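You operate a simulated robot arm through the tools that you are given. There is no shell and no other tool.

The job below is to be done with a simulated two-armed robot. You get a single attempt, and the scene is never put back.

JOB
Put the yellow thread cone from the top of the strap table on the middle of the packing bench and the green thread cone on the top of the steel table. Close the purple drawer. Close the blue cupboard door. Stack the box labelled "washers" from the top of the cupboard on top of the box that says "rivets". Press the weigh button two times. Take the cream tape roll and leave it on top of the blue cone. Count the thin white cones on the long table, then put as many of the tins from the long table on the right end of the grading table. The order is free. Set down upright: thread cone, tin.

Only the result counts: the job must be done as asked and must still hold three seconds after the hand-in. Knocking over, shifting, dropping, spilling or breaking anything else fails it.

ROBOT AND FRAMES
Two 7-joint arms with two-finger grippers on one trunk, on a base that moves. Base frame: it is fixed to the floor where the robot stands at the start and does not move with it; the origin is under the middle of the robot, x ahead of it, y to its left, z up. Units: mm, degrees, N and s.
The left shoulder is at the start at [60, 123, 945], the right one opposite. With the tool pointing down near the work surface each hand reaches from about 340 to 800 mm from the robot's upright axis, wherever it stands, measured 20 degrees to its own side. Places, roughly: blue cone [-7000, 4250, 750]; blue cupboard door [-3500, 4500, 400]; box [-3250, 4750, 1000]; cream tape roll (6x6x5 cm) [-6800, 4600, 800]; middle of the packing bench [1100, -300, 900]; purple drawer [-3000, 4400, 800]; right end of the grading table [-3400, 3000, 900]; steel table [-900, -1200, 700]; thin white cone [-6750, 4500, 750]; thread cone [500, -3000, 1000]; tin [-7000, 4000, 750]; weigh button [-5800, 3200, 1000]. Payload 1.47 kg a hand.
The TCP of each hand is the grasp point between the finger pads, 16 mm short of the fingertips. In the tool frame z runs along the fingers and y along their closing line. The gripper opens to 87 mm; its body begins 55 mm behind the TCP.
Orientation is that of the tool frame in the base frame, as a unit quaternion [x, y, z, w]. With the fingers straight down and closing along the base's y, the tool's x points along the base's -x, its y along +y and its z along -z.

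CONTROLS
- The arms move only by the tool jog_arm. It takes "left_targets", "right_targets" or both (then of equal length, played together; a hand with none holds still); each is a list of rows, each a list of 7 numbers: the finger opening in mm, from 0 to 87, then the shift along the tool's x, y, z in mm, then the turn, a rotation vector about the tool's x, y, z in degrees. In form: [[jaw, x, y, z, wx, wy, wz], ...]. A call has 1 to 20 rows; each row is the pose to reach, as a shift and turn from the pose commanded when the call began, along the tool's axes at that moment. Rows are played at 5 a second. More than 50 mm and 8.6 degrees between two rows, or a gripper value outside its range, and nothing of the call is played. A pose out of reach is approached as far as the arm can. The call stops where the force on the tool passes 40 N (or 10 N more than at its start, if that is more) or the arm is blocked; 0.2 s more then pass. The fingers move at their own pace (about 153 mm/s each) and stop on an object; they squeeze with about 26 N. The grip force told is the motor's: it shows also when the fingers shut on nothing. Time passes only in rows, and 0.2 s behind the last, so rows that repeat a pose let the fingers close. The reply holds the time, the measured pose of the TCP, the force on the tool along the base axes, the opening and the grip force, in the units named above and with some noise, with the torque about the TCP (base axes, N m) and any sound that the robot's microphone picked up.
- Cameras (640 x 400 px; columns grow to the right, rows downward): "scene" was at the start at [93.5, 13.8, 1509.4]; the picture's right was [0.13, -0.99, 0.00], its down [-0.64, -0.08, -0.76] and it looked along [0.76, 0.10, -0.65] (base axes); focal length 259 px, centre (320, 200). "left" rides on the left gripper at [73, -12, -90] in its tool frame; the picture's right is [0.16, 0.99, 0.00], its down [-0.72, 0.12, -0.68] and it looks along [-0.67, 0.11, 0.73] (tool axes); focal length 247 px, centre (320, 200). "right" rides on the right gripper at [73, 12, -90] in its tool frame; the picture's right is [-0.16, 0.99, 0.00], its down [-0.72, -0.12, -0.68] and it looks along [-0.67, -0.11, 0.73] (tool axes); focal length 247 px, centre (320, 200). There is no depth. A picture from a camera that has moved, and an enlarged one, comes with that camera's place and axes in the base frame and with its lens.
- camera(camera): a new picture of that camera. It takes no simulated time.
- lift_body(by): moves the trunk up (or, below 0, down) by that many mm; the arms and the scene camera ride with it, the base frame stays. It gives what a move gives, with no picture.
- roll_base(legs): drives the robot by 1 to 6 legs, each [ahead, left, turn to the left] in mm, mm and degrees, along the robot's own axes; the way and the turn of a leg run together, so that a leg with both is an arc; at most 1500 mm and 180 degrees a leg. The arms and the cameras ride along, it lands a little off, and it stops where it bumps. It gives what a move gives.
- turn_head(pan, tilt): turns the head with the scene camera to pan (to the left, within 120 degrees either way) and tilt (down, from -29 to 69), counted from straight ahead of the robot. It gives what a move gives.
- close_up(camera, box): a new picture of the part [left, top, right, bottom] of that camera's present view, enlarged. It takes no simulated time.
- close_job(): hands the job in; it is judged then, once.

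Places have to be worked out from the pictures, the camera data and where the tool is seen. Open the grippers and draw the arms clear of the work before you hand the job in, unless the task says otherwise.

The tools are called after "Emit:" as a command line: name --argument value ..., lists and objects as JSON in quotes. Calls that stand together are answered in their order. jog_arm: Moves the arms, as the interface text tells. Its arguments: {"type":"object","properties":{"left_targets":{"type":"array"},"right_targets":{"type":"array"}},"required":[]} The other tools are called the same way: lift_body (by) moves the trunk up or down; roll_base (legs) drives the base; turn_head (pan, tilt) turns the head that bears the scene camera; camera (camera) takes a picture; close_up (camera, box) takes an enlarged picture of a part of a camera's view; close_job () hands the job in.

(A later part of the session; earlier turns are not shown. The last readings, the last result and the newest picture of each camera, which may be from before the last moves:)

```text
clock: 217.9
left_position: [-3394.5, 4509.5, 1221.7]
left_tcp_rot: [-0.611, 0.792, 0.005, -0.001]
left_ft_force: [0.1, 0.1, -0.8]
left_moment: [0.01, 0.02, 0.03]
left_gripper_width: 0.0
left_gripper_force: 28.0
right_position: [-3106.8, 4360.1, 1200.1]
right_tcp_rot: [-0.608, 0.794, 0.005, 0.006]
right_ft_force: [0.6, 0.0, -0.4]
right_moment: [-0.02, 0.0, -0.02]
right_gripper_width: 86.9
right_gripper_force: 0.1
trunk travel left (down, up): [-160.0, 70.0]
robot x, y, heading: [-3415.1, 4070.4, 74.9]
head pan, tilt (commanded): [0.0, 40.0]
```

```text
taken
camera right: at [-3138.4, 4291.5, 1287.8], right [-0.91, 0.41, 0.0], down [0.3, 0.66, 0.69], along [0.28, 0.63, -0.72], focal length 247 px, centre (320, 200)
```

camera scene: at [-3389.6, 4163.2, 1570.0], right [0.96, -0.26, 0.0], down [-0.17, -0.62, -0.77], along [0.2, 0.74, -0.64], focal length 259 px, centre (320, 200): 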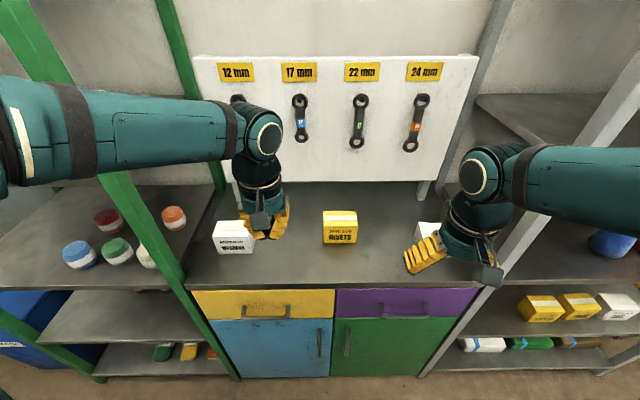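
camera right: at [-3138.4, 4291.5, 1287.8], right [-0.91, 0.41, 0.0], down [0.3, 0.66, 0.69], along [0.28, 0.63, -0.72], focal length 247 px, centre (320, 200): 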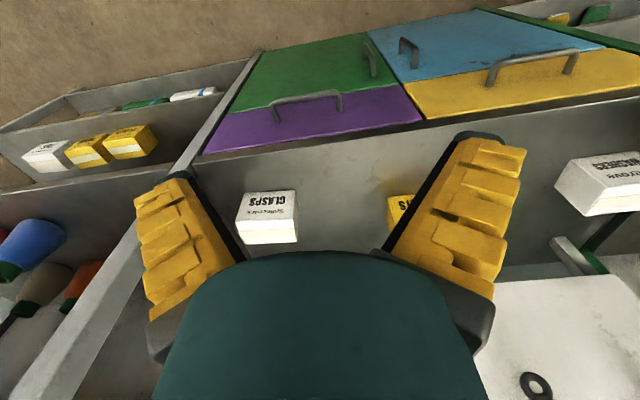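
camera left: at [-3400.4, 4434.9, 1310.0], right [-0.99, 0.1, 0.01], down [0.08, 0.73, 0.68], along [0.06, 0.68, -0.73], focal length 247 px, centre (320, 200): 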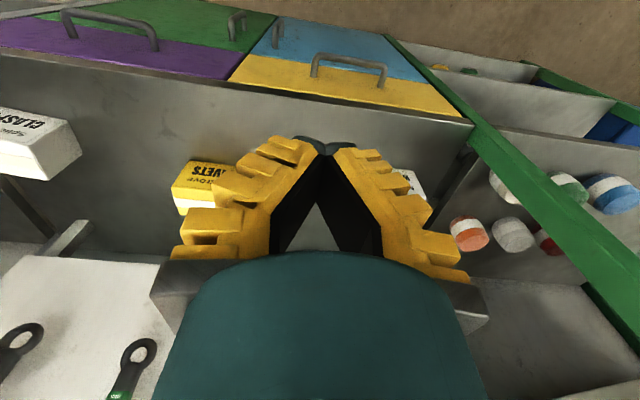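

Zooming on the boxes to measure them.

Emit:
close_up --camera "scene" --box '[190, 190, 390, 290]'

Emit:
turn_head --pan 0 --tilt 60

Emit:
camera --camera "scene"

```text
3.20 times, centred on (290, 240) of scene
camera zoom: at [-3389.6, 4163.2, 1570.0], right [0.96, -0.26, 0.0], down [-0.17, -0.62, -0.77], along [0.2, 0.74, -0.64], focal length 829 px, centre (416, 72)
```

zoom: 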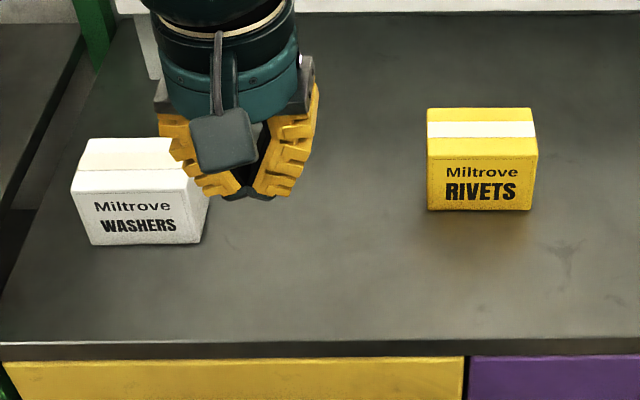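

```text
clock: 218.7
left_position: [-3395.4, 4509.7, 1220.2]
left_tcp_rot: [-0.61, 0.792, 0.004, -0.002]
left_ft_force: [0.8, -1.1, -0.2]
left_moment: [0.01, -0.01, 0.0]
left_gripper_width: 0.0
left_gripper_force: 27.7
right_position: [-3108.3, 4360.8, 1199.9]
right_tcp_rot: [-0.607, 0.795, 0.005, 0.006]
right_ft_force: [0.1, 0.2, 0.3]
right_moment: [-0.01, -0.02, 0.0]
right_gripper_width: 87.2
right_gripper_force: 0.1
trunk travel left (down, up): [-160.0, 70.0]
robot x, y, heading: [-3418.3, 4068.3, 74.8]
head pan, tilt (commanded): [0.0, 60.0]
```

```text
taken
camera scene: at [-3394.6, 4145.3, 1543.3], right [0.96, -0.26, 0.0], down [-0.23, -0.84, -0.5], along [0.13, 0.48, -0.87], focal length 259 px, centre (320, 200)
```

scene: 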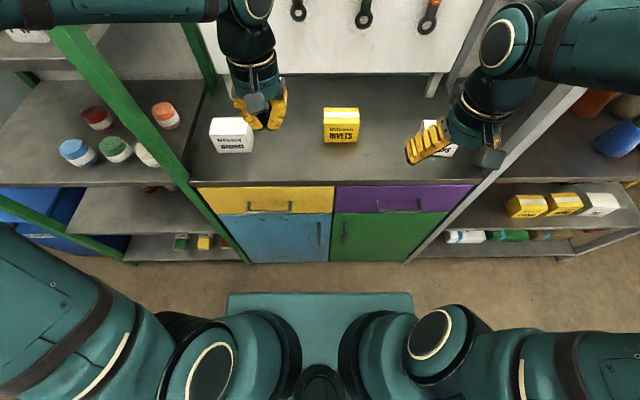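

Boxes look about 108×77×76 mm if the counter is at z 891. To get the counter height exactly I'll touch the free front part of the counter gently with the left closed fingers.

Emit:
jog_arm --left_targets '[[0, -45, 0, 0, 0, 0, 0], [0, -90, 0, 20, 0, 0, 0], [0, -135, 0, 45, 0, 0, 0], [0, -140, 0, 90, 0, 0, 0], [0, -140, 0, 138, 0, 0, 0], [0, -140, 0, 186, 0, 0, 0], [0, -140, 0, 234, 0, 0, 0], [0, -140, 0, 255, 0, 0, 0], [0, -140, 0, 255, 0, 0, 0]]'

Emit:
camera --camera "scene"

Emit:
camera --camera "left"

```text
refused: row 3 steps farther than a row can; nothing moved
```

```text
taken
camera scene: at [-3394.6, 4145.3, 1543.3], right [0.96, -0.26, 0.0], down [-0.23, -0.84, -0.5], along [0.13, 0.48, -0.87], focal length 259 px, centre (320, 200)
```

scene: 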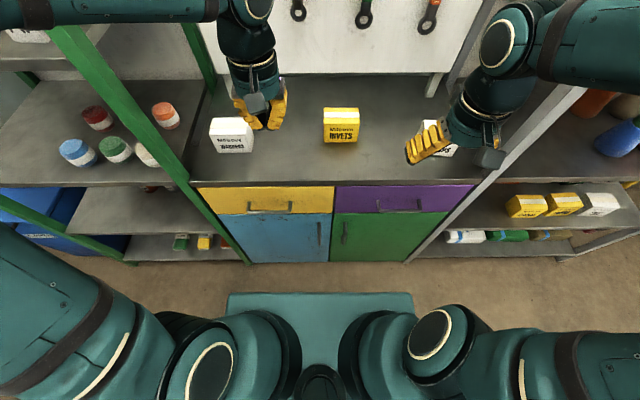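

```text
taken
camera left: at [-3400.4, 4434.6, 1310.0], right [-0.99, 0.1, 0.01], down [0.08, 0.73, 0.68], along [0.06, 0.68, -0.73], focal length 247 px, centre (320, 200)
```

left: 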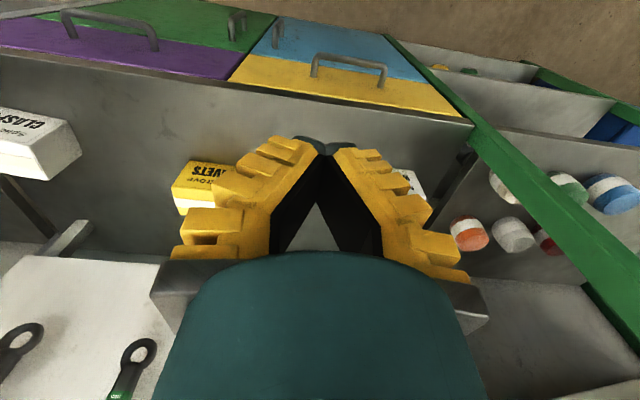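

The call was refused for a step slightly over 50 mm; repeating with smaller steps.

Emit:
jog_arm --left_targets '[[0, -45, 0, 0, 0, 0, 0], [0, -90, 0, 15, 0, 0, 0], [0, -125, 0, 45, 0, 0, 0], [0, -140, 0, 90, 0, 0, 0], [0, -140, 0, 138, 0, 0, 0], [0, -140, 0, 186, 0, 0, 0], [0, -140, 0, 234, 0, 0, 0], [0, -140, 0, 255, 0, 0, 0], [0, -140, 0, 255, 0, 0, 0]]'

Emit:
camera --camera "scene"

Emit:
camera --camera "left"

```text
clock: 220.7
left_position: [-3359.8, 4646.3, 965.5]
left_tcp_rot: [-0.61, 0.792, 0.004, -0.001]
left_ft_force: [-0.1, -0.1, -1.4]
left_moment: [0.0, -0.02, 0.01]
left_gripper_width: 0.1
left_gripper_force: 28.9
right_position: [-3108.1, 4360.5, 1200.9]
right_tcp_rot: [-0.608, 0.794, 0.006, 0.005]
right_ft_force: [-0.5, 0.0, 0.5]
right_moment: [-0.02, -0.02, 0.02]
right_gripper_width: 86.9
right_gripper_force: 0.1
trunk travel left (down, up): [-160.0, 70.0]
robot x, y, heading: [-3415.6, 4069.6, 74.8]
head pan, tilt (commanded): [0.0, 60.0]
```

```text
taken
camera scene: at [-3394.6, 4145.3, 1543.3], right [0.96, -0.26, 0.0], down [-0.23, -0.84, -0.5], along [0.13, 0.48, -0.87], focal length 259 px, centre (320, 200)
```

scene: 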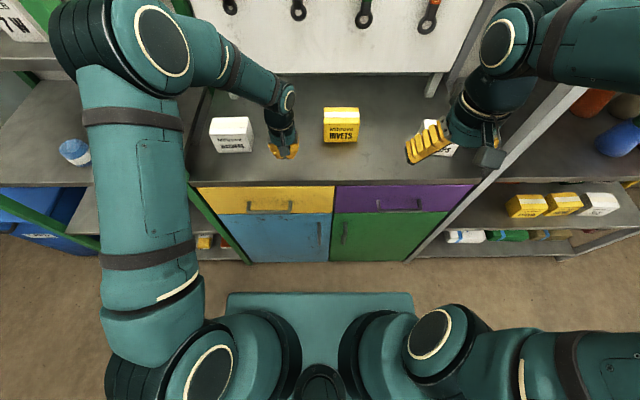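

```text
taken
camera left: at [-3367.0, 4571.9, 1054.3], right [-0.99, 0.1, 0.01], down [0.08, 0.73, 0.68], along [0.06, 0.68, -0.73], focal length 247 px, centre (320, 200)
```

left: 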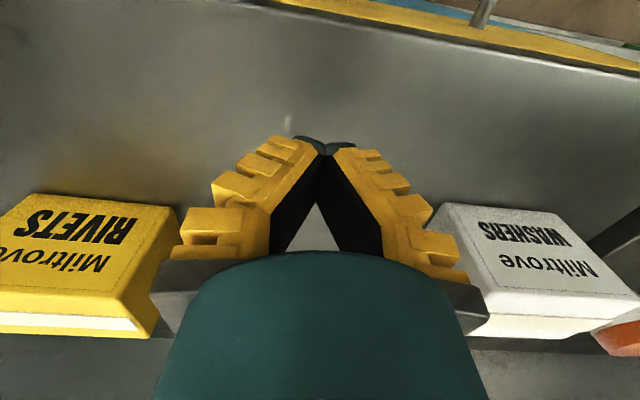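

The hand is in the free space between the two boxes. Stepping down to touch the counter.

Emit:
jog_arm --left_targets '[[0, 0, 0, 15, 0, 0, 0], [0, 0, 0, 22, 0, 0, 0], [0, 0, 0, 26, 0, 0, 0], [0, 0, 0, 30, 0, 0, 0], [0, 0, 0, 34, 0, 0, 0], [0, 0, 0, 38, 0, 0, 0], [0, 0, 0, 42, 0, 0, 0], [0, 0, 0, 46, 0, 0, 0], [0, 0, 0, 50, 0, 0, 0], [0, 0, 0, 54, 0, 0, 0], [0, 0, 0, 58, 0, 0, 0], [0, 0, 0, 62, 0, 0, 0], [0, 0, 0, 66, 0, 0, 0]]'

```text
clock: 223.2
left_position: [-3361.6, 4645.7, 913.3]
left_tcp_rot: [-0.61, 0.792, 0.006, 0.001]
left_ft_force: [-5.5, -10.7, 21.6]
left_moment: [-0.29, 0.09, -0.07]
left_gripper_width: 0.0
left_gripper_force: 28.4
right_position: [-3109.4, 4358.2, 1201.3]
right_tcp_rot: [-0.607, 0.795, 0.006, 0.007]
right_ft_force: [-0.1, 0.3, 0.2]
right_moment: [-0.04, 0.03, -0.01]
right_gripper_width: 87.3
right_gripper_force: 0.1
trunk travel left (down, up): [-160.0, 70.0]
robot x, y, heading: [-3415.2, 4067.7, 75.0]
head pan, tilt (commanded): [0.0, 60.0]
stopped in row 12 (left hand): the force on the tool passed its limit at 46 N (the readings are from after the stop); the commanded pose is now the measured one
```

Counter contact at TCP z 913 gives a counter height of 897. That puts WASHERS' centre near (-3505,4784) with top about 975 and RIVETS' centre near (-3164,4738). I'll rise, open the left hand, turn it 92° so the fingers close across the box's depth, and go above WASHERS.

Emit:
jog_arm --left_targets '[[0, 0, 0, -40, 0, 0, 0], [0, 0, 0, -85, 0, 0, 0], [0, 0, 0, -130, 0, 0, 0], [0, 0, 0, -170, 0, 0, 0], [87, -8, 14, -170, 0, 0, -7.7], [87, -16, 29, -170, 0, 0, -15.4], [87, -24, 43, -170, 0, 0, -23], [87, -32, 58, -170, 0, 0, -30.7], [87, -40, 72, -170, 0, 0, -38.4], [87, -49, 87, -170, 0, 0, -46], [87, -57, 101, -170, 0, 0, -53.7], [87, -65, 116, -170, 0, 0, -61.4], [87, -73, 130, -170, 0, 0, -69], [87, -81, 145, -170, 0, 0, -76.7], [87, -89, 160, -170, 0, 0, -84.4], [87, -97.5, 173.8, -170, 0, 0, -92], [87, -97.5, 173.8, -170, 0, 0, -92]]'

Emit:
camera --camera "left"

Emit:
camera --camera "scene"

```text
clock: 226.8
left_position: [-3503.0, 4784.4, 1083.2]
left_tcp_rot: [0.994, -0.111, -0.004, -0.005]
left_ft_force: [-0.3, -0.2, 0.4]
left_moment: [0.0, 0.02, 0.0]
left_gripper_width: 86.9
left_gripper_force: 0.0
right_position: [-3107.8, 4359.5, 1200.3]
right_tcp_rot: [-0.607, 0.795, 0.005, 0.006]
right_ft_force: [-0.7, -0.1, 1.1]
right_moment: [0.0, 0.01, 0.01]
right_gripper_width: 87.1
right_gripper_force: 0.1
trunk travel left (down, up): [-160.0, 70.0]
robot x, y, heading: [-3413.5, 4070.6, 75.0]
head pan, tilt (commanded): [0.0, 60.0]
```

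```text
taken
camera left: at [-3428.8, 4778.1, 1172.0], right [-0.06, -1.0, -0.01], down [-0.73, 0.04, 0.69], along [-0.68, 0.05, -0.73], focal length 247 px, centre (320, 200)
```

left: 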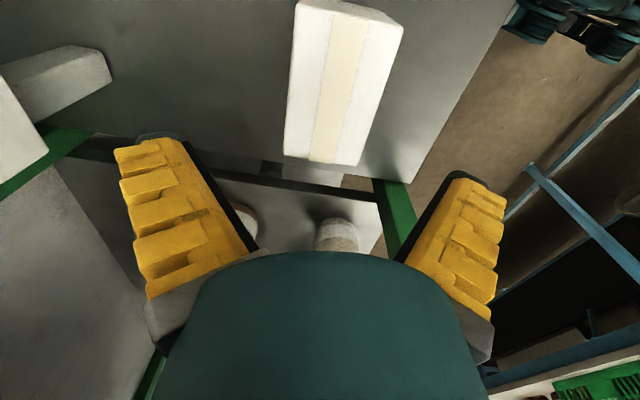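

```text
taken
camera scene: at [-3394.5, 4144.9, 1543.3], right [0.96, -0.26, 0.0], down [-0.23, -0.84, -0.5], along [0.13, 0.48, -0.87], focal length 259 px, centre (320, 200)
```

scene: 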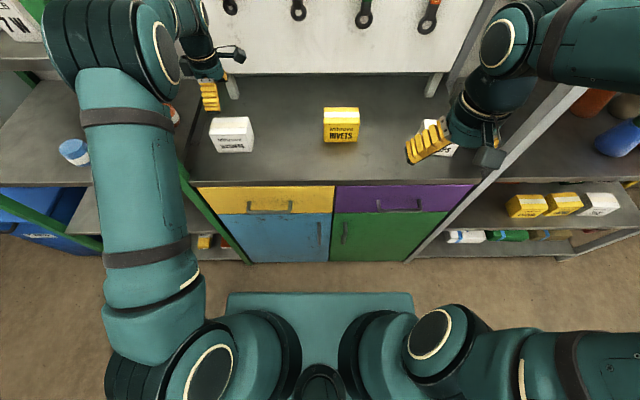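

The wrist camera shows the box's centre about 10 mm nearer to me than the TCP and yaw within 1°. I'll shift by +10 mm along the closing line and lower to z≈1012 for a re-check.

Emit:
jog_arm --left_targets '[[87, 0, 10, 0, 0, 0, 0], [87, 0, 10, 36, 0, 0, 0], [87, 0, 10, 71, 0, 0, 0], [87, 0, 10, 71, 0, 0, 0]]'

Emit:
camera --camera "left"

Emit:
close_up --camera "scene" --box '[170, 60, 390, 180]'

```text
clock: 227.8
left_position: [-3505.2, 4774.9, 1011.6]
left_tcp_rot: [0.994, -0.112, -0.003, -0.005]
left_ft_force: [0.2, 0.0, 0.7]
left_moment: [-0.05, 0.01, 0.02]
left_gripper_width: 87.0
left_gripper_force: 0.1
right_position: [-3108.8, 4359.9, 1201.2]
right_tcp_rot: [-0.608, 0.794, 0.005, 0.005]
right_ft_force: [-0.1, -0.5, 0.8]
right_moment: [0.02, -0.01, 0.0]
right_gripper_width: 86.9
right_gripper_force: 0.1
trunk travel left (down, up): [-160.0, 70.0]
robot x, y, heading: [-3411.1, 4071.0, 74.8]
head pan, tilt (commanded): [0.0, 60.0]
```

```text
taken
camera left: at [-3430.9, 4769.4, 1100.4], right [-0.06, -1.0, -0.01], down [-0.73, 0.04, 0.68], along [-0.68, 0.05, -0.73], focal length 247 px, centre (320, 200)
```

left: 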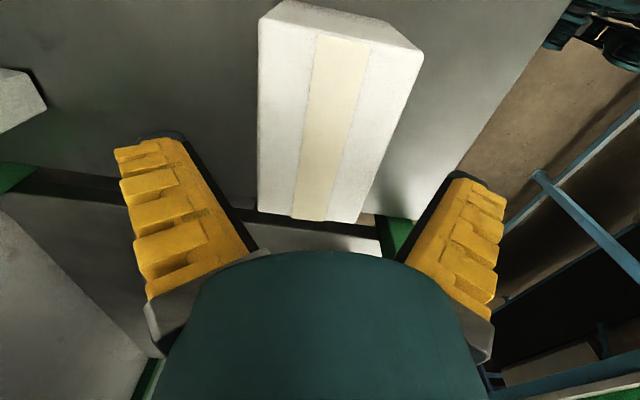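

```text
2.91 times, centred on (280, 120) of scene
camera zoom: at [-3394.7, 4145.1, 1543.3], right [0.96, -0.26, 0.0], down [-0.23, -0.84, -0.5], along [0.13, 0.48, -0.87], focal length 754 px, centre (436, 433)
```

zoom: 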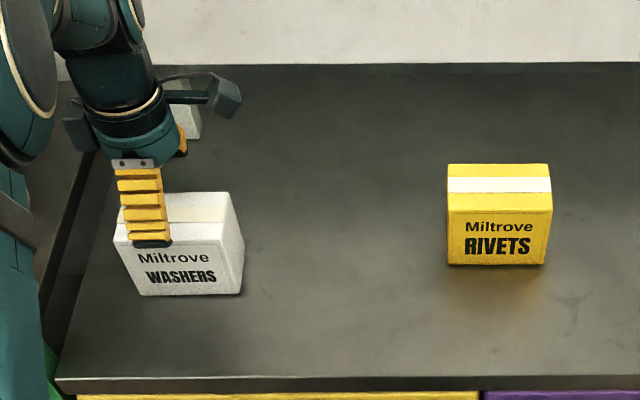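

Aligned within 2 mm and yaw is right; measured depth is about 75 mm. I'll descend so that the pads straddle the top 20 mm of the box.

Emit:
jog_arm --left_targets '[[87, -2, 1.6, 12, 0, 0, 0], [87, -2, 1.6, 20, 0, 0, 0], [87, -2, 1.6, 28, 0, 0, 0], [87, -2, 1.6, 35, 0, 0, 0], [87, -2, 1.6, 41, 0, 0, 0]]'

Emit:
camera --camera "left"

Emit:
close_up --camera "scene" --box '[170, 60, 390, 180]'

```text
clock: 229.0
left_position: [-3508.4, 4775.0, 970.6]
left_tcp_rot: [0.994, -0.111, -0.002, -0.006]
left_ft_force: [0.0, -0.2, 0.0]
left_moment: [0.01, -0.01, -0.01]
left_gripper_width: 87.1
left_gripper_force: 0.0
right_position: [-3109.8, 4360.5, 1200.7]
right_tcp_rot: [-0.606, 0.795, 0.006, 0.005]
right_ft_force: [-0.2, 0.1, 0.1]
right_moment: [-0.01, 0.0, 0.0]
right_gripper_width: 87.1
right_gripper_force: 0.0
trunk travel left (down, up): [-160.0, 70.0]
robot x, y, heading: [-3414.9, 4068.3, 74.6]
head pan, tilt (commanded): [0.0, 60.0]
```

```text
taken
camera left: at [-3433.5, 4769.3, 1059.5], right [-0.06, -1.0, -0.01], down [-0.73, 0.04, 0.68], along [-0.68, 0.05, -0.73], focal length 247 px, centre (320, 200)
```

left: 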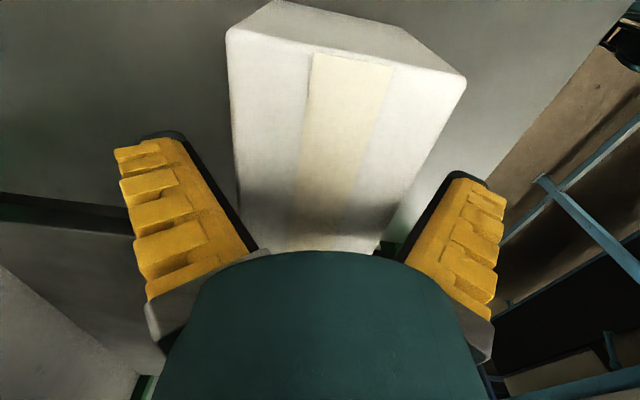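

```text
2.91 times, centred on (280, 120) of scene
camera zoom: at [-3394.7, 4145.4, 1543.3], right [0.96, -0.26, 0.0], down [-0.23, -0.84, -0.5], along [0.13, 0.48, -0.87], focal length 754 px, centre (436, 433)
```

zoom: 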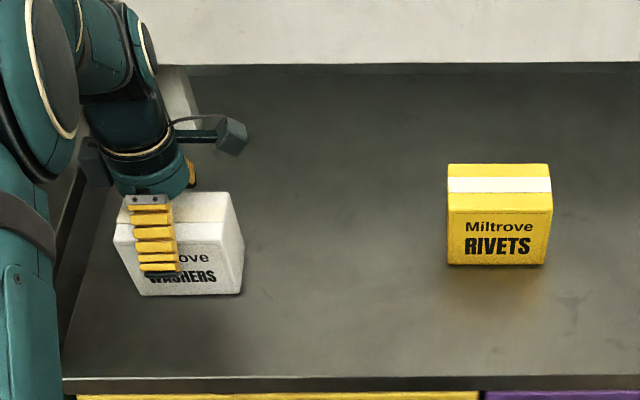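

The fingers straddle the box with room to spare and no contact. Closing now.

Emit:
jog_arm --left_targets '[[80, 0, 0, 0, 0, 0, 0], [70, 0, 0, 0, 0, 0, 0], [60, 0, 0, 0, 0, 0, 0], [55, 0, 0, 0, 0, 0, 0], [55, 0, 0, 0, 0, 0, 0]]'

Emit:
camera --camera "left"

Emit:
close_up --camera "scene" --box '[170, 60, 390, 180]'

```text
clock: 230.2
left_position: [-3508.5, 4774.8, 971.8]
left_tcp_rot: [0.994, -0.112, -0.003, -0.005]
left_ft_force: [-1.2, 0.5, 1.2]
left_moment: [-0.07, 0.01, -0.11]
left_gripper_width: 72.5
left_gripper_force: 26.1
right_position: [-3107.9, 4360.0, 1200.9]
right_tcp_rot: [-0.607, 0.794, 0.005, 0.005]
right_ft_force: [0.2, -0.5, 0.6]
right_moment: [-0.01, -0.01, -0.02]
right_gripper_width: 87.1
right_gripper_force: 0.1
trunk travel left (down, up): [-160.0, 70.0]
robot x, y, heading: [-3413.3, 4067.4, 74.8]
head pan, tilt (commanded): [0.0, 60.0]
```

```text
taken
camera left: at [-3433.3, 4769.2, 1059.7], right [-0.06, -1.0, -0.01], down [-0.73, 0.04, 0.68], along [-0.68, 0.05, -0.73], focal length 247 px, centre (320, 200)
```

left: 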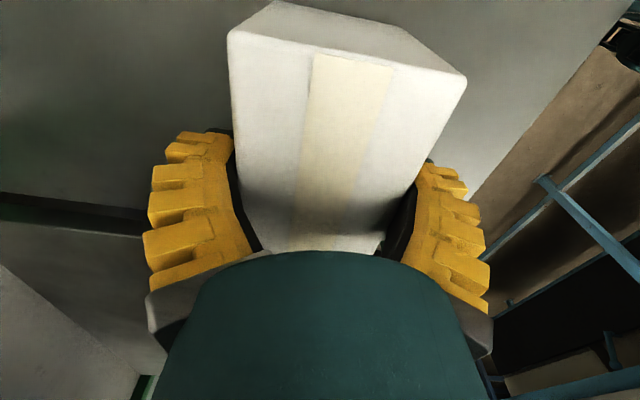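

```text
2.91 times, centred on (280, 120) of scene
camera zoom: at [-3394.7, 4145.2, 1543.3], right [0.96, -0.26, 0.0], down [-0.23, -0.84, -0.5], along [0.13, 0.48, -0.87], focal length 754 px, centre (436, 433)
```

zoom: 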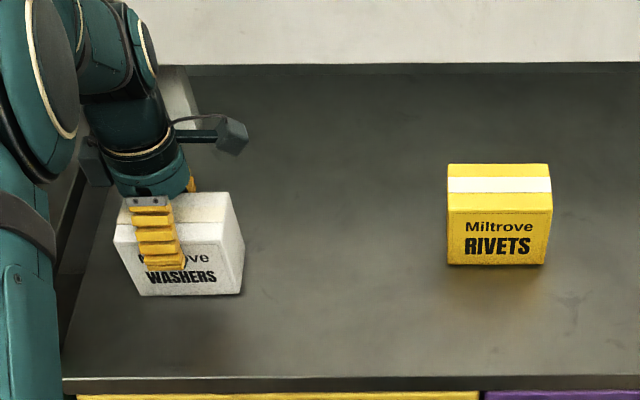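

The compliant fingers wrap the box at 72.5 mm with 26 N. I'll lift 30 mm as a test.

Emit:
jog_arm --left_targets '[[55, 0, 0, -10, 0, 0, 0], [55, 0, 0, -30, 0, 0, 0], [55, 0, 0, -30, 0, 0, 0]]'

Emit:
close_up --camera "scene" --box '[170, 60, 390, 180]'

```text
clock: 231.0
left_position: [-3509.0, 4776.0, 1000.6]
left_tcp_rot: [0.994, -0.111, -0.004, -0.003]
left_ft_force: [-1.1, -0.1, -2.5]
left_moment: [-0.01, 0.04, 0.03]
left_gripper_width: 72.5
left_gripper_force: 26.0
right_position: [-3109.3, 4362.0, 1200.8]
right_tcp_rot: [-0.608, 0.794, 0.005, 0.007]
right_ft_force: [-0.2, -0.2, 0.6]
right_moment: [0.02, 0.01, 0.01]
right_gripper_width: 87.0
right_gripper_force: 0.0
trunk travel left (down, up): [-160.0, 70.0]
robot x, y, heading: [-3413.5, 4067.1, 74.9]
head pan, tilt (commanded): [0.0, 60.0]
```

```text
2.91 times, centred on (280, 120) of scene
camera zoom: at [-3394.7, 4145.9, 1543.2], right [0.96, -0.26, 0.0], down [-0.23, -0.84, -0.5], along [0.13, 0.48, -0.87], focal length 754 px, centre (436, 433)
```

zoom: 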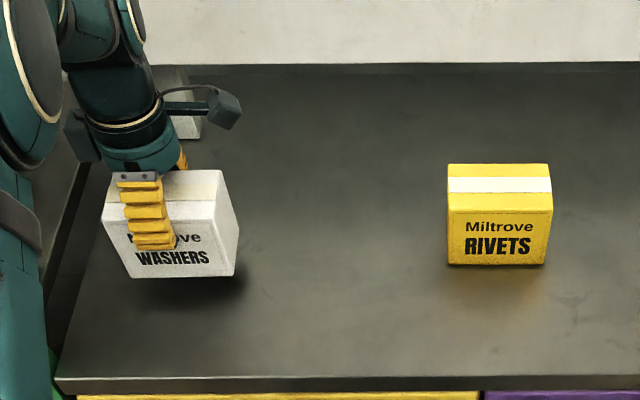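

The box is held solidly. I'll lift it another 90 mm, then shift the base right 200 mm so that RIVETS comes into the left arm's comfortable range.

Emit:
jog_arm --left_targets '[[55, 0, 0, -45, 0, 0, 0], [55, 0, 0, -90, 0, 0, 0], [55, 0, 0, -90, 0, 0, 0]]'

Emit:
roll_base --legs '[[0, -200, 0]]'

Emit:
turn_head --pan 5 --tilt 50

Emit:
camera --camera "scene"

Emit:
camera --camera "left"

```text
clock: 231.8
left_position: [-3505.7, 4773.4, 1090.5]
left_tcp_rot: [0.994, -0.111, -0.003, -0.004]
left_ft_force: [-0.4, -0.2, -3.5]
left_moment: [0.01, 0.04, 0.03]
left_gripper_width: 72.7
left_gripper_force: 26.1
right_position: [-3108.3, 4361.0, 1199.8]
right_tcp_rot: [-0.607, 0.795, 0.005, 0.007]
right_ft_force: [-0.9, 0.3, 0.7]
right_moment: [0.01, 0.03, 0.0]
right_gripper_width: 87.0
right_gripper_force: 0.0
trunk travel left (down, up): [-160.0, 70.0]
robot x, y, heading: [-3411.5, 4071.6, 74.5]
head pan, tilt (commanded): [0.0, 60.0]
```

```text
clock: 234.2
left_position: [-3314.6, 4720.9, 1091.1]
left_tcp_rot: [0.994, -0.111, -0.005, -0.005]
left_ft_force: [0.0, 0.3, -2.8]
left_moment: [0.0, -0.03, 0.01]
left_gripper_width: 72.4
left_gripper_force: 26.5
right_position: [-2916.0, 4307.6, 1200.0]
right_tcp_rot: [-0.607, 0.794, 0.006, 0.006]
right_ft_force: [-0.6, -0.3, 0.3]
right_moment: [-0.03, 0.0, 0.05]
right_gripper_width: 87.2
right_gripper_force: 0.1
trunk travel left (down, up): [-160.0, 70.0]
robot x, y, heading: [-3218.8, 4016.0, 74.8]
head pan, tilt (commanded): [0.0, 60.0]
```

```text
clock: 234.9
left_position: [-3314.5, 4721.5, 1092.1]
left_tcp_rot: [0.994, -0.112, -0.003, -0.004]
left_ft_force: [-0.4, 0.1, -2.6]
left_moment: [-0.02, 0.02, -0.02]
left_gripper_width: 72.4
left_gripper_force: 25.9
right_position: [-2916.1, 4307.7, 1201.2]
right_tcp_rot: [-0.608, 0.794, 0.005, 0.006]
right_ft_force: [-0.1, -0.8, 0.1]
right_moment: [0.01, -0.01, 0.0]
right_gripper_width: 86.9
right_gripper_force: 0.0
trunk travel left (down, up): [-160.0, 70.0]
robot x, y, heading: [-3220.8, 4017.4, 74.9]
head pan, tilt (commanded): [5.0, 50.0]
```

```text
taken
camera scene: at [-3206.5, 4104.9, 1555.8], right [0.98, -0.18, 0.0], down [-0.14, -0.75, -0.64], along [0.11, 0.63, -0.77], focal length 259 px, centre (320, 200)
```

scene: 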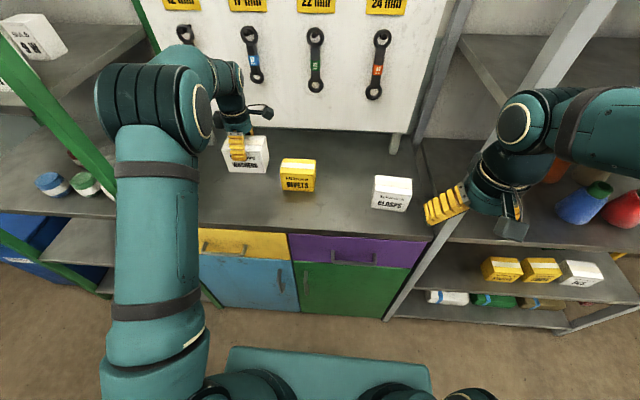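

```text
taken
camera left: at [-3240.1, 4715.2, 1179.8], right [-0.06, -1.0, -0.01], down [-0.73, 0.04, 0.68], along [-0.68, 0.05, -0.73], focal length 247 px, centre (320, 200)
```

left: 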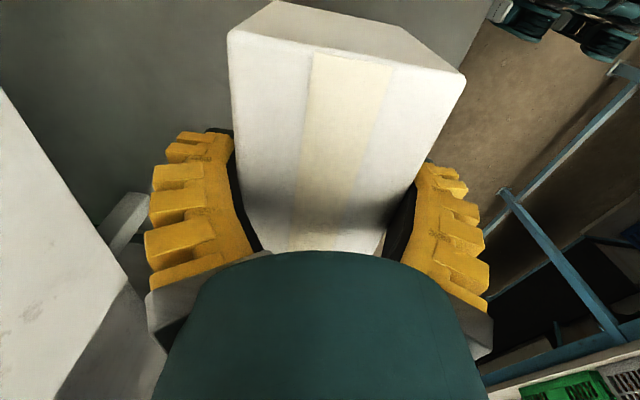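

Box held at z≈1091, clear of everything. I'll zoom to re-measure RIVETS from this position.

Emit:
close_up --camera "scene" --box '[210, 120, 370, 220]'

```text
4.00 times, centred on (290, 170) of scene
camera zoom: at [-3206.5, 4104.9, 1555.8], right [0.98, -0.18, 0.0], down [-0.14, -0.75, -0.64], along [0.11, 0.63, -0.77], focal length 1036 px, centre (440, 320)
```

zoom: 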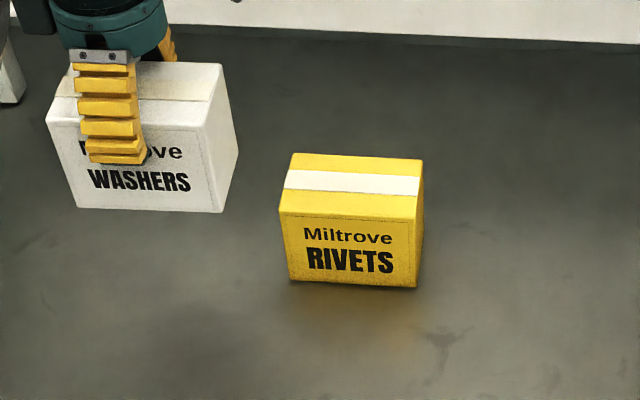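

Correcting with the held box as reference, RIVETS' centre is about (-3165,4730), long axis heading about -15°. I'll carry WASHERS over it at the current height.

Emit:
jog_arm --left_targets '[[55, 36, -10.4, 0, 0, 0, 0.5], [55, 72, -20.7, 0, 0, 0, 1], [55, 108, -31, 0, 0, 0, 1.6], [55, 143.9, -41.4, 0, 0, 0, 2.2], [55, 143.9, -41.4, 0, 0, 0, 2.2], [55, 143.9, -41.4, 0, 0, 0, 2.2]]'

Emit:
close_up --camera "scene" --box '[210, 120, 370, 220]'

Emit:
camera --camera "left"

```text
clock: 236.3
left_position: [-3165.0, 4729.8, 1091.0]
left_tcp_rot: [0.991, -0.131, -0.004, -0.004]
left_ft_force: [-0.1, 0.0, -2.6]
left_moment: [-0.01, 0.01, -0.01]
left_gripper_width: 72.3
left_gripper_force: 25.7
right_position: [-2915.9, 4308.0, 1200.7]
right_tcp_rot: [-0.608, 0.794, 0.006, 0.006]
right_ft_force: [-0.8, 0.7, 0.1]
right_moment: [-0.01, 0.01, -0.02]
right_gripper_width: 86.8
right_gripper_force: 0.2
trunk travel left (down, up): [-160.0, 70.0]
robot x, y, heading: [-3224.0, 4017.1, 75.1]
head pan, tilt (commanded): [5.0, 50.0]
```

```text
4.00 times, centred on (290, 170) of scene
camera zoom: at [-3205.8, 4104.9, 1555.8], right [0.98, -0.18, 0.0], down [-0.14, -0.75, -0.64], along [0.11, 0.63, -0.77], focal length 1036 px, centre (440, 320)
```

zoom: 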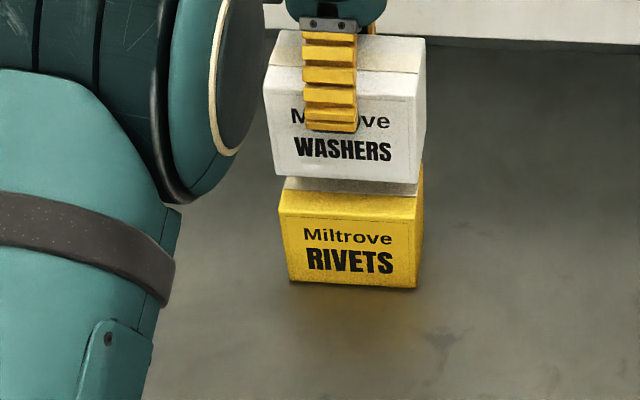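

```text
taken
camera left: at [-3090.8, 4721.4, 1179.2], right [-0.1, -0.99, -0.01], down [-0.72, 0.07, 0.69], along [-0.68, 0.08, -0.73], focal length 247 px, centre (320, 200)
```

left: 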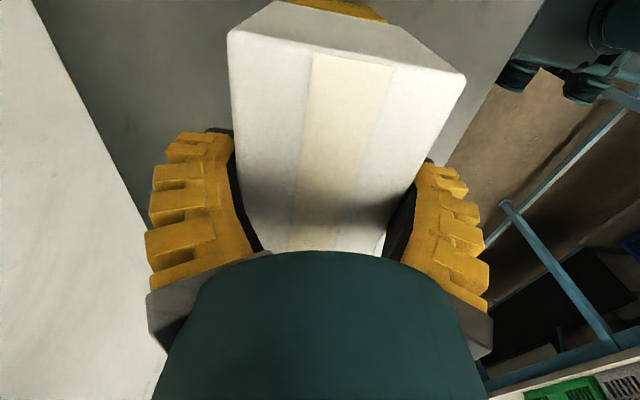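

WASHERS hangs aligned over RIVETS within about 2 mm. I'll lower it in fine steps until it touches.

Emit:
jog_arm --left_targets '[[55, 0, 0, 15, 0, 0, 0], [55, 0, 0, 28, 0, 0, 0], [55, 0, 0, 34, 0, 0, 0], [55, 0, 0, 36, 0, 0, 0], [55, 0, 0, 38, 0, 0, 0], [55, 0, 0, 40, 0, 0, 0], [55, 0, 0, 41.5, 0, 0, 0], [55, 0, 0, 41.5, 0, 0, 0]]'

Emit:
close_up --camera "scene" --box '[210, 120, 370, 220]'

```text
clock: 238.1
left_position: [-3165.9, 4729.4, 1051.4]
left_tcp_rot: [0.991, -0.13, -0.003, -0.007]
left_ft_force: [-2.4, 7.7, 31.1]
left_moment: [0.11, -0.12, -0.09]
left_gripper_width: 74.7
left_gripper_force: 26.2
right_position: [-2916.9, 4307.0, 1201.1]
right_tcp_rot: [-0.607, 0.794, 0.006, 0.006]
right_ft_force: [-0.4, -0.3, -0.3]
right_moment: [0.0, -0.04, 0.02]
right_gripper_width: 86.8
right_gripper_force: 0.0
trunk travel left (down, up): [-160.0, 70.0]
robot x, y, heading: [-3222.4, 4019.0, 74.6]
head pan, tilt (commanded): [5.0, 50.0]
```

```text
4.00 times, centred on (290, 170) of scene
camera zoom: at [-3206.9, 4102.3, 1556.1], right [0.98, -0.18, 0.0], down [-0.14, -0.75, -0.64], along [0.11, 0.63, -0.77], focal length 1036 px, centre (440, 320)
```

zoom: 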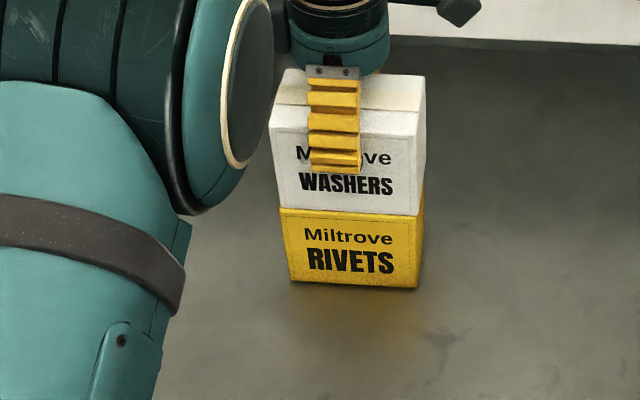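

WASHERS rests squarely on RIVETS with 31 N. I'll ease up 2.5 mm to unload, then open.

Emit:
jog_arm --left_targets '[[55, 0, 0, -1.5, 0, 0, 0], [55, 0, 0, -2.5, 0, 0, 0], [55, 0, 0, -2.5, 0, 0, 0]]'

```text
clock: 238.9
left_position: [-3166.2, 4730.7, 1053.3]
left_tcp_rot: [0.992, -0.13, -0.004, -0.005]
left_ft_force: [-1.1, 8.7, 22.1]
left_moment: [0.26, -0.2, 0.07]
left_gripper_width: 74.7
left_gripper_force: 26.1
right_position: [-2917.6, 4306.7, 1199.3]
right_tcp_rot: [-0.608, 0.794, 0.006, 0.006]
right_ft_force: [0.6, 0.4, 0.2]
right_moment: [-0.01, 0.01, 0.02]
right_gripper_width: 86.7
right_gripper_force: 0.0
trunk travel left (down, up): [-160.0, 70.0]
robot x, y, heading: [-3223.5, 4013.5, 74.7]
head pan, tilt (commanded): [5.0, 50.0]
```

Emit:
jog_arm --left_targets '[[55, 0, 0, -1.5, 0, 0, 0], [55, 0, 0, -3, 0, 0, 0], [55, 0, 0, -3, 0, 0, 0]]'

```text
clock: 239.7
left_position: [-3165.3, 4729.1, 1052.6]
left_tcp_rot: [0.991, -0.131, -0.003, -0.002]
left_ft_force: [0.3, 2.7, 2.8]
left_moment: [0.21, -0.12, 0.01]
left_gripper_width: 74.8
left_gripper_force: 25.9
right_position: [-2916.3, 4306.4, 1201.2]
right_tcp_rot: [-0.607, 0.795, 0.006, 0.007]
right_ft_force: [-0.1, -0.1, -0.9]
right_moment: [0.0, 0.02, 0.01]
right_gripper_width: 87.0
right_gripper_force: 0.1
trunk travel left (down, up): [-160.0, 70.0]
robot x, y, heading: [-3219.0, 4019.7, 74.6]
head pan, tilt (commanded): [5.0, 50.0]
```

Unloaded to about 3 N. Opening the fingers gradually now.

Emit:
jog_arm --left_targets '[[78, 0, 0, 0, 0, 0, 0], [82, 0, 0, 0, 0, 0, 0], [87, 0, 0, 0, 0, 0, 0], [87, 0, 0, 0, 0, 0, 0]]'

Emit:
close_up --camera "scene" --box '[210, 120, 370, 220]'

Emit:
camera --camera "left"

```text
clock: 240.7
left_position: [-3165.1, 4730.9, 1054.2]
left_tcp_rot: [0.991, -0.131, -0.004, -0.004]
left_ft_force: [-0.5, 0.0, 0.0]
left_moment: [-0.03, 0.01, -0.01]
left_gripper_width: 87.0
left_gripper_force: 0.0
right_position: [-2916.6, 4306.8, 1200.5]
right_tcp_rot: [-0.607, 0.795, 0.006, 0.006]
right_ft_force: [0.3, 1.4, -0.5]
right_moment: [-0.01, 0.01, 0.03]
right_gripper_width: 86.9
right_gripper_force: 0.0
trunk travel left (down, up): [-160.0, 70.0]
robot x, y, heading: [-3223.1, 4016.3, 74.6]
head pan, tilt (commanded): [5.0, 50.0]
```

```text
4.00 times, centred on (290, 170) of scene
camera zoom: at [-3206.3, 4104.5, 1555.9], right [0.98, -0.18, 0.0], down [-0.14, -0.75, -0.64], along [0.11, 0.63, -0.77], focal length 1036 px, centre (440, 320)
```

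zoom: 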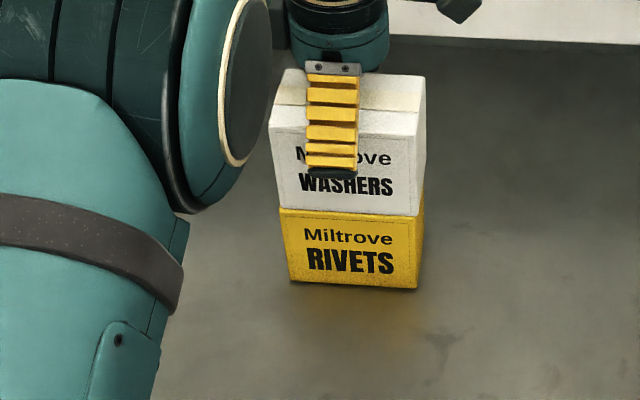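

```text
taken
camera left: at [-3091.2, 4720.9, 1142.9], right [-0.1, -0.99, -0.01], down [-0.73, 0.07, 0.69], along [-0.68, 0.08, -0.73], focal length 247 px, centre (320, 200)
```

left: 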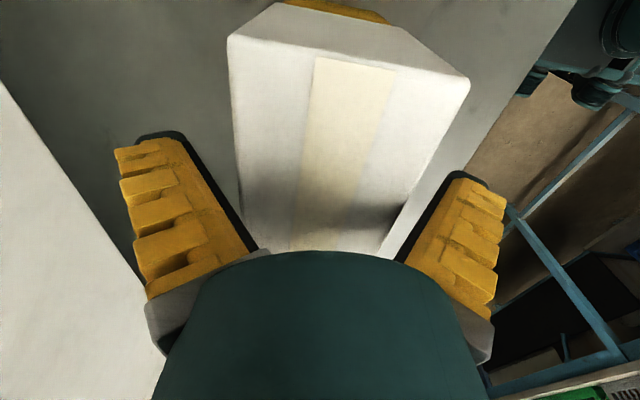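

Stack stands. I'll raise the left hand straight up, retract, and turn it back to its normal yaw.

Emit:
jog_arm --left_targets '[[87, 0, 0, -40, 0, 0, 0], [87, 0, 0, -80, 0, 0, 0], [87, 0, 40, -95, 0, 0, 0], [87, 0, 80, -100, 0, 0, 7], [87, 0, 120, -100, 0, 0, 14], [87, 0, 160, -100, 0, 0, 21], [87, 0, 200, -100, 0, 0, 28], [87, 0, 230, -100, 0, 0, 35], [87, 0, 240, -100, 0, 0, 42], [87, 0, 245, -100, 0, 0, 49], [87, 0, 250, -100, 0, 0, 56], [87, 0, 255, -100, 0, 0, 63], [87, 0, 260, -100, 0, 0, 70], [87, 0, 265, -100, 0, 0, 77], [87, 0, 270, -100, 0, 0, 84], [87, 0, 270, -100, 0, 0, 90]]'

Emit:
camera --camera "scene"

```text
clock: 244.1
left_position: [-3235.5, 4468.5, 1152.9]
left_tcp_rot: [-0.608, 0.794, 0.006, 0.001]
left_ft_force: [-0.8, 0.3, -0.9]
left_moment: [-0.03, 0.01, -0.01]
left_gripper_width: 87.0
left_gripper_force: 0.1
right_position: [-2916.7, 4308.5, 1201.0]
right_tcp_rot: [-0.607, 0.794, 0.006, 0.006]
right_ft_force: [-0.5, -0.1, 0.4]
right_moment: [-0.02, -0.02, -0.02]
right_gripper_width: 87.2
right_gripper_force: 0.0
trunk travel left (down, up): [-160.0, 70.0]
robot x, y, heading: [-3219.8, 4016.4, 74.8]
head pan, tilt (commanded): [5.0, 50.0]
```

```text
taken
camera scene: at [-3206.3, 4104.6, 1555.8], right [0.98, -0.18, 0.0], down [-0.14, -0.75, -0.64], along [0.11, 0.63, -0.77], focal length 259 px, centre (320, 200)
```

scene: 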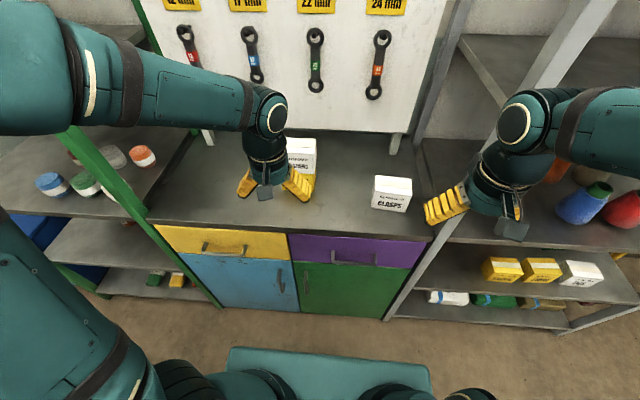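

Cupboard work is complete. Next I'll back into the aisle, turn left to face along it, and drive toward the long table at its far end, stopping partway to look.

Emit:
roll_base --legs '[[-190, 0, 0], [0, 0, 90], [1300, 0, 0]]'

Emit:
turn_head --pan 0 --tilt 20

Emit:
camera --camera "scene"

Emit:
turn_head --pan 60 --tilt 20

Emit:
camera --camera "scene"

```text
clock: 255.6
left_position: [-4981.4, 4139.8, 1152.1]
left_tcp_rot: [0.992, -0.124, -0.006, 0.004]
left_ft_force: [0.9, 0.5, 0.4]
left_moment: [-0.03, -0.01, 0.01]
left_gripper_width: 87.0
left_gripper_force: 0.0
right_position: [-4825.3, 4460.5, 1200.3]
right_tcp_rot: [0.992, -0.125, -0.008, -0.001]
right_ft_force: [0.8, 0.1, -1.3]
right_moment: [-0.01, -0.03, -0.01]
right_gripper_width: 86.9
right_gripper_force: 0.0
trunk travel left (down, up): [-160.0, 70.0]
robot x, y, heading: [-4532.6, 4157.9, 165.8]
head pan, tilt (commanded): [5.0, 50.0]
```

```text
clock: 256.6
left_position: [-4981.0, 4141.4, 1153.2]
left_tcp_rot: [0.992, -0.122, -0.005, 0.004]
left_ft_force: [-0.5, -1.4, 0.4]
left_moment: [-0.05, -0.01, 0.0]
left_gripper_width: 87.2
left_gripper_force: 0.0
right_position: [-4824.7, 4460.8, 1200.8]
right_tcp_rot: [0.992, -0.126, -0.008, 0.0]
right_ft_force: [-0.5, -0.6, -1.0]
right_moment: [0.03, 0.01, -0.01]
right_gripper_width: 87.1
right_gripper_force: 0.0
trunk travel left (down, up): [-160.0, 70.0]
robot x, y, heading: [-4532.7, 4161.8, 165.4]
head pan, tilt (commanded): [0.0, 20.0]
```

```text
taken
camera scene: at [-4630.1, 4187.8, 1601.4], right [0.25, 0.97, 0.0], down [0.33, -0.09, -0.94], along [-0.91, 0.23, -0.34], focal length 259 px, centre (320, 200)
```

scene: 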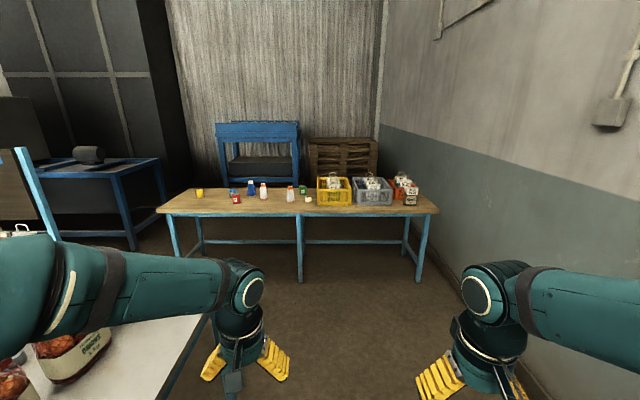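

```text
clock: 257.9
left_position: [-4981.3, 4140.4, 1153.0]
left_tcp_rot: [0.992, -0.124, -0.005, 0.004]
left_ft_force: [-0.1, -0.5, 0.1]
left_moment: [0.02, 0.03, 0.01]
left_gripper_width: 86.8
left_gripper_force: 0.2
right_position: [-4825.5, 4460.7, 1200.4]
right_tcp_rot: [0.992, -0.125, -0.008, 0.0]
right_ft_force: [-0.2, -0.7, 0.5]
right_moment: [-0.01, -0.01, 0.02]
right_gripper_width: 87.0
right_gripper_force: 0.1
trunk travel left (down, up): [-160.0, 70.0]
robot x, y, heading: [-4527.9, 4160.4, 165.7]
head pan, tilt (commanded): [60.0, 20.0]
```

```text
taken
camera scene: at [-4605.0, 4098.1, 1601.4], right [-0.71, 0.7, 0.0], down [0.24, 0.24, -0.94], along [-0.66, -0.67, -0.34], focal length 259 px, centre (320, 200)
```

scene: 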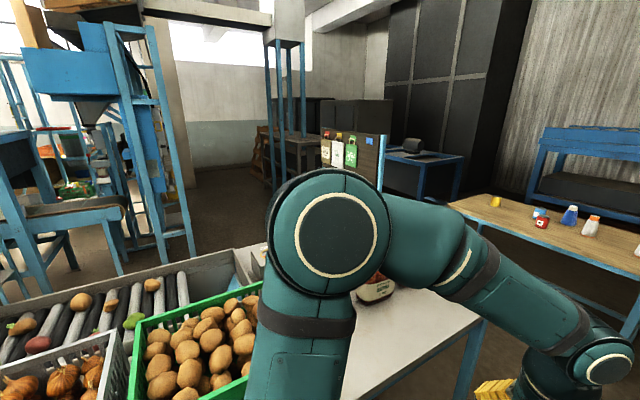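

The long table is ahead with cones, tins and crates. Zooming in on it.

Emit:
turn_head --pan 0 --tilt 20

Emit:
close_up --camera "scene" --box '[150, 160, 310, 260]'

Emit:
close_up --camera "scene" --box '[280, 160, 440, 260]'

Emit:
turn_head --pan 30 --tilt 25

Emit:
camera --camera "scene"

```text
clock: 259.2
left_position: [-4981.5, 4141.4, 1153.2]
left_tcp_rot: [0.992, -0.124, -0.005, 0.004]
left_ft_force: [0.7, 0.1, -1.0]
left_moment: [0.03, 0.0, 0.0]
left_gripper_width: 87.0
left_gripper_force: 0.1
right_position: [-4826.1, 4460.7, 1199.5]
right_tcp_rot: [0.992, -0.125, -0.009, 0.0]
right_ft_force: [-0.1, -0.4, -0.1]
right_moment: [0.0, 0.01, 0.02]
right_gripper_width: 87.1
right_gripper_force: 0.2
trunk travel left (down, up): [-160.0, 70.0]
robot x, y, heading: [-4531.1, 4157.3, 165.6]
head pan, tilt (commanded): [0.0, 20.0]
```

```text
4.00 times, centred on (230, 210) of scene
camera zoom: at [-4630.0, 4187.8, 1601.4], right [0.25, 0.97, 0.0], down [0.33, -0.08, -0.94], along [-0.91, 0.23, -0.34], focal length 1036 px, centre (680, 160)
```

zoom: 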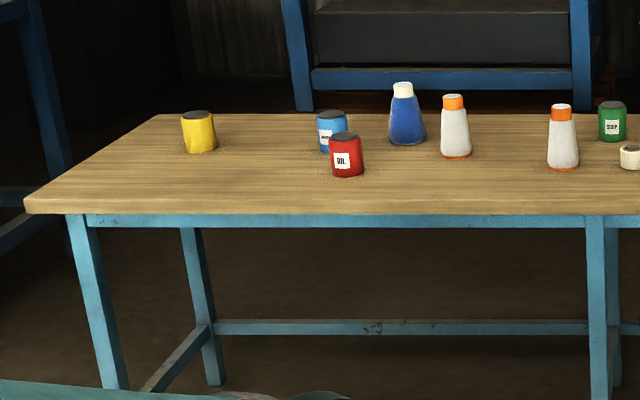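

```text
4.00 times, centred on (360, 210) of scene
camera zoom: at [-4630.0, 4187.8, 1601.4], right [0.25, 0.97, 0.0], down [0.33, -0.08, -0.94], along [-0.91, 0.23, -0.34], focal length 1036 px, centre (160, 160)
```

zoom: 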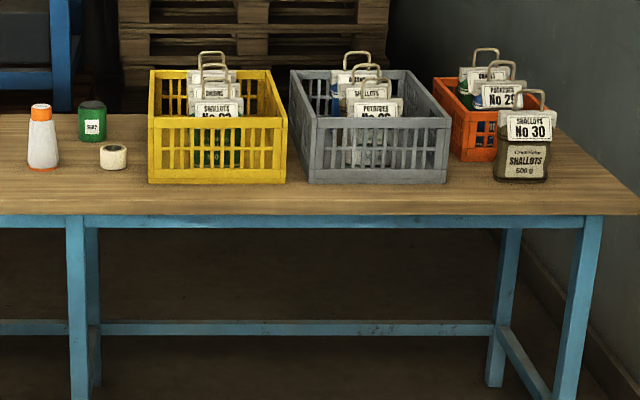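

```text
clock: 260.1
left_position: [-4981.9, 4140.8, 1152.2]
left_tcp_rot: [0.992, -0.123, -0.004, 0.004]
left_ft_force: [0.5, 0.0, 0.5]
left_moment: [-0.03, 0.02, 0.03]
left_gripper_width: 87.0
left_gripper_force: 0.1
right_position: [-4825.7, 4461.9, 1199.9]
right_tcp_rot: [0.992, -0.125, -0.007, -0.002]
right_ft_force: [-0.3, -0.2, 0.4]
right_moment: [0.0, -0.01, -0.02]
right_gripper_width: 87.0
right_gripper_force: 0.0
trunk travel left (down, up): [-160.0, 70.0]
robot x, y, heading: [-4529.4, 4159.8, 165.7]
head pan, tilt (commanded): [30.0, 25.0]
```

```text
taken
camera scene: at [-4628.6, 4139.9, 1593.4], right [-0.27, 0.96, 0.0], down [0.41, 0.11, -0.91], along [-0.87, -0.24, -0.42], focal length 259 px, centre (320, 200)
```

scene: 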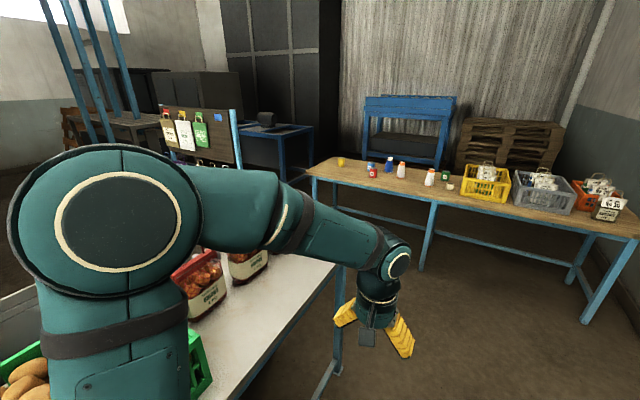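

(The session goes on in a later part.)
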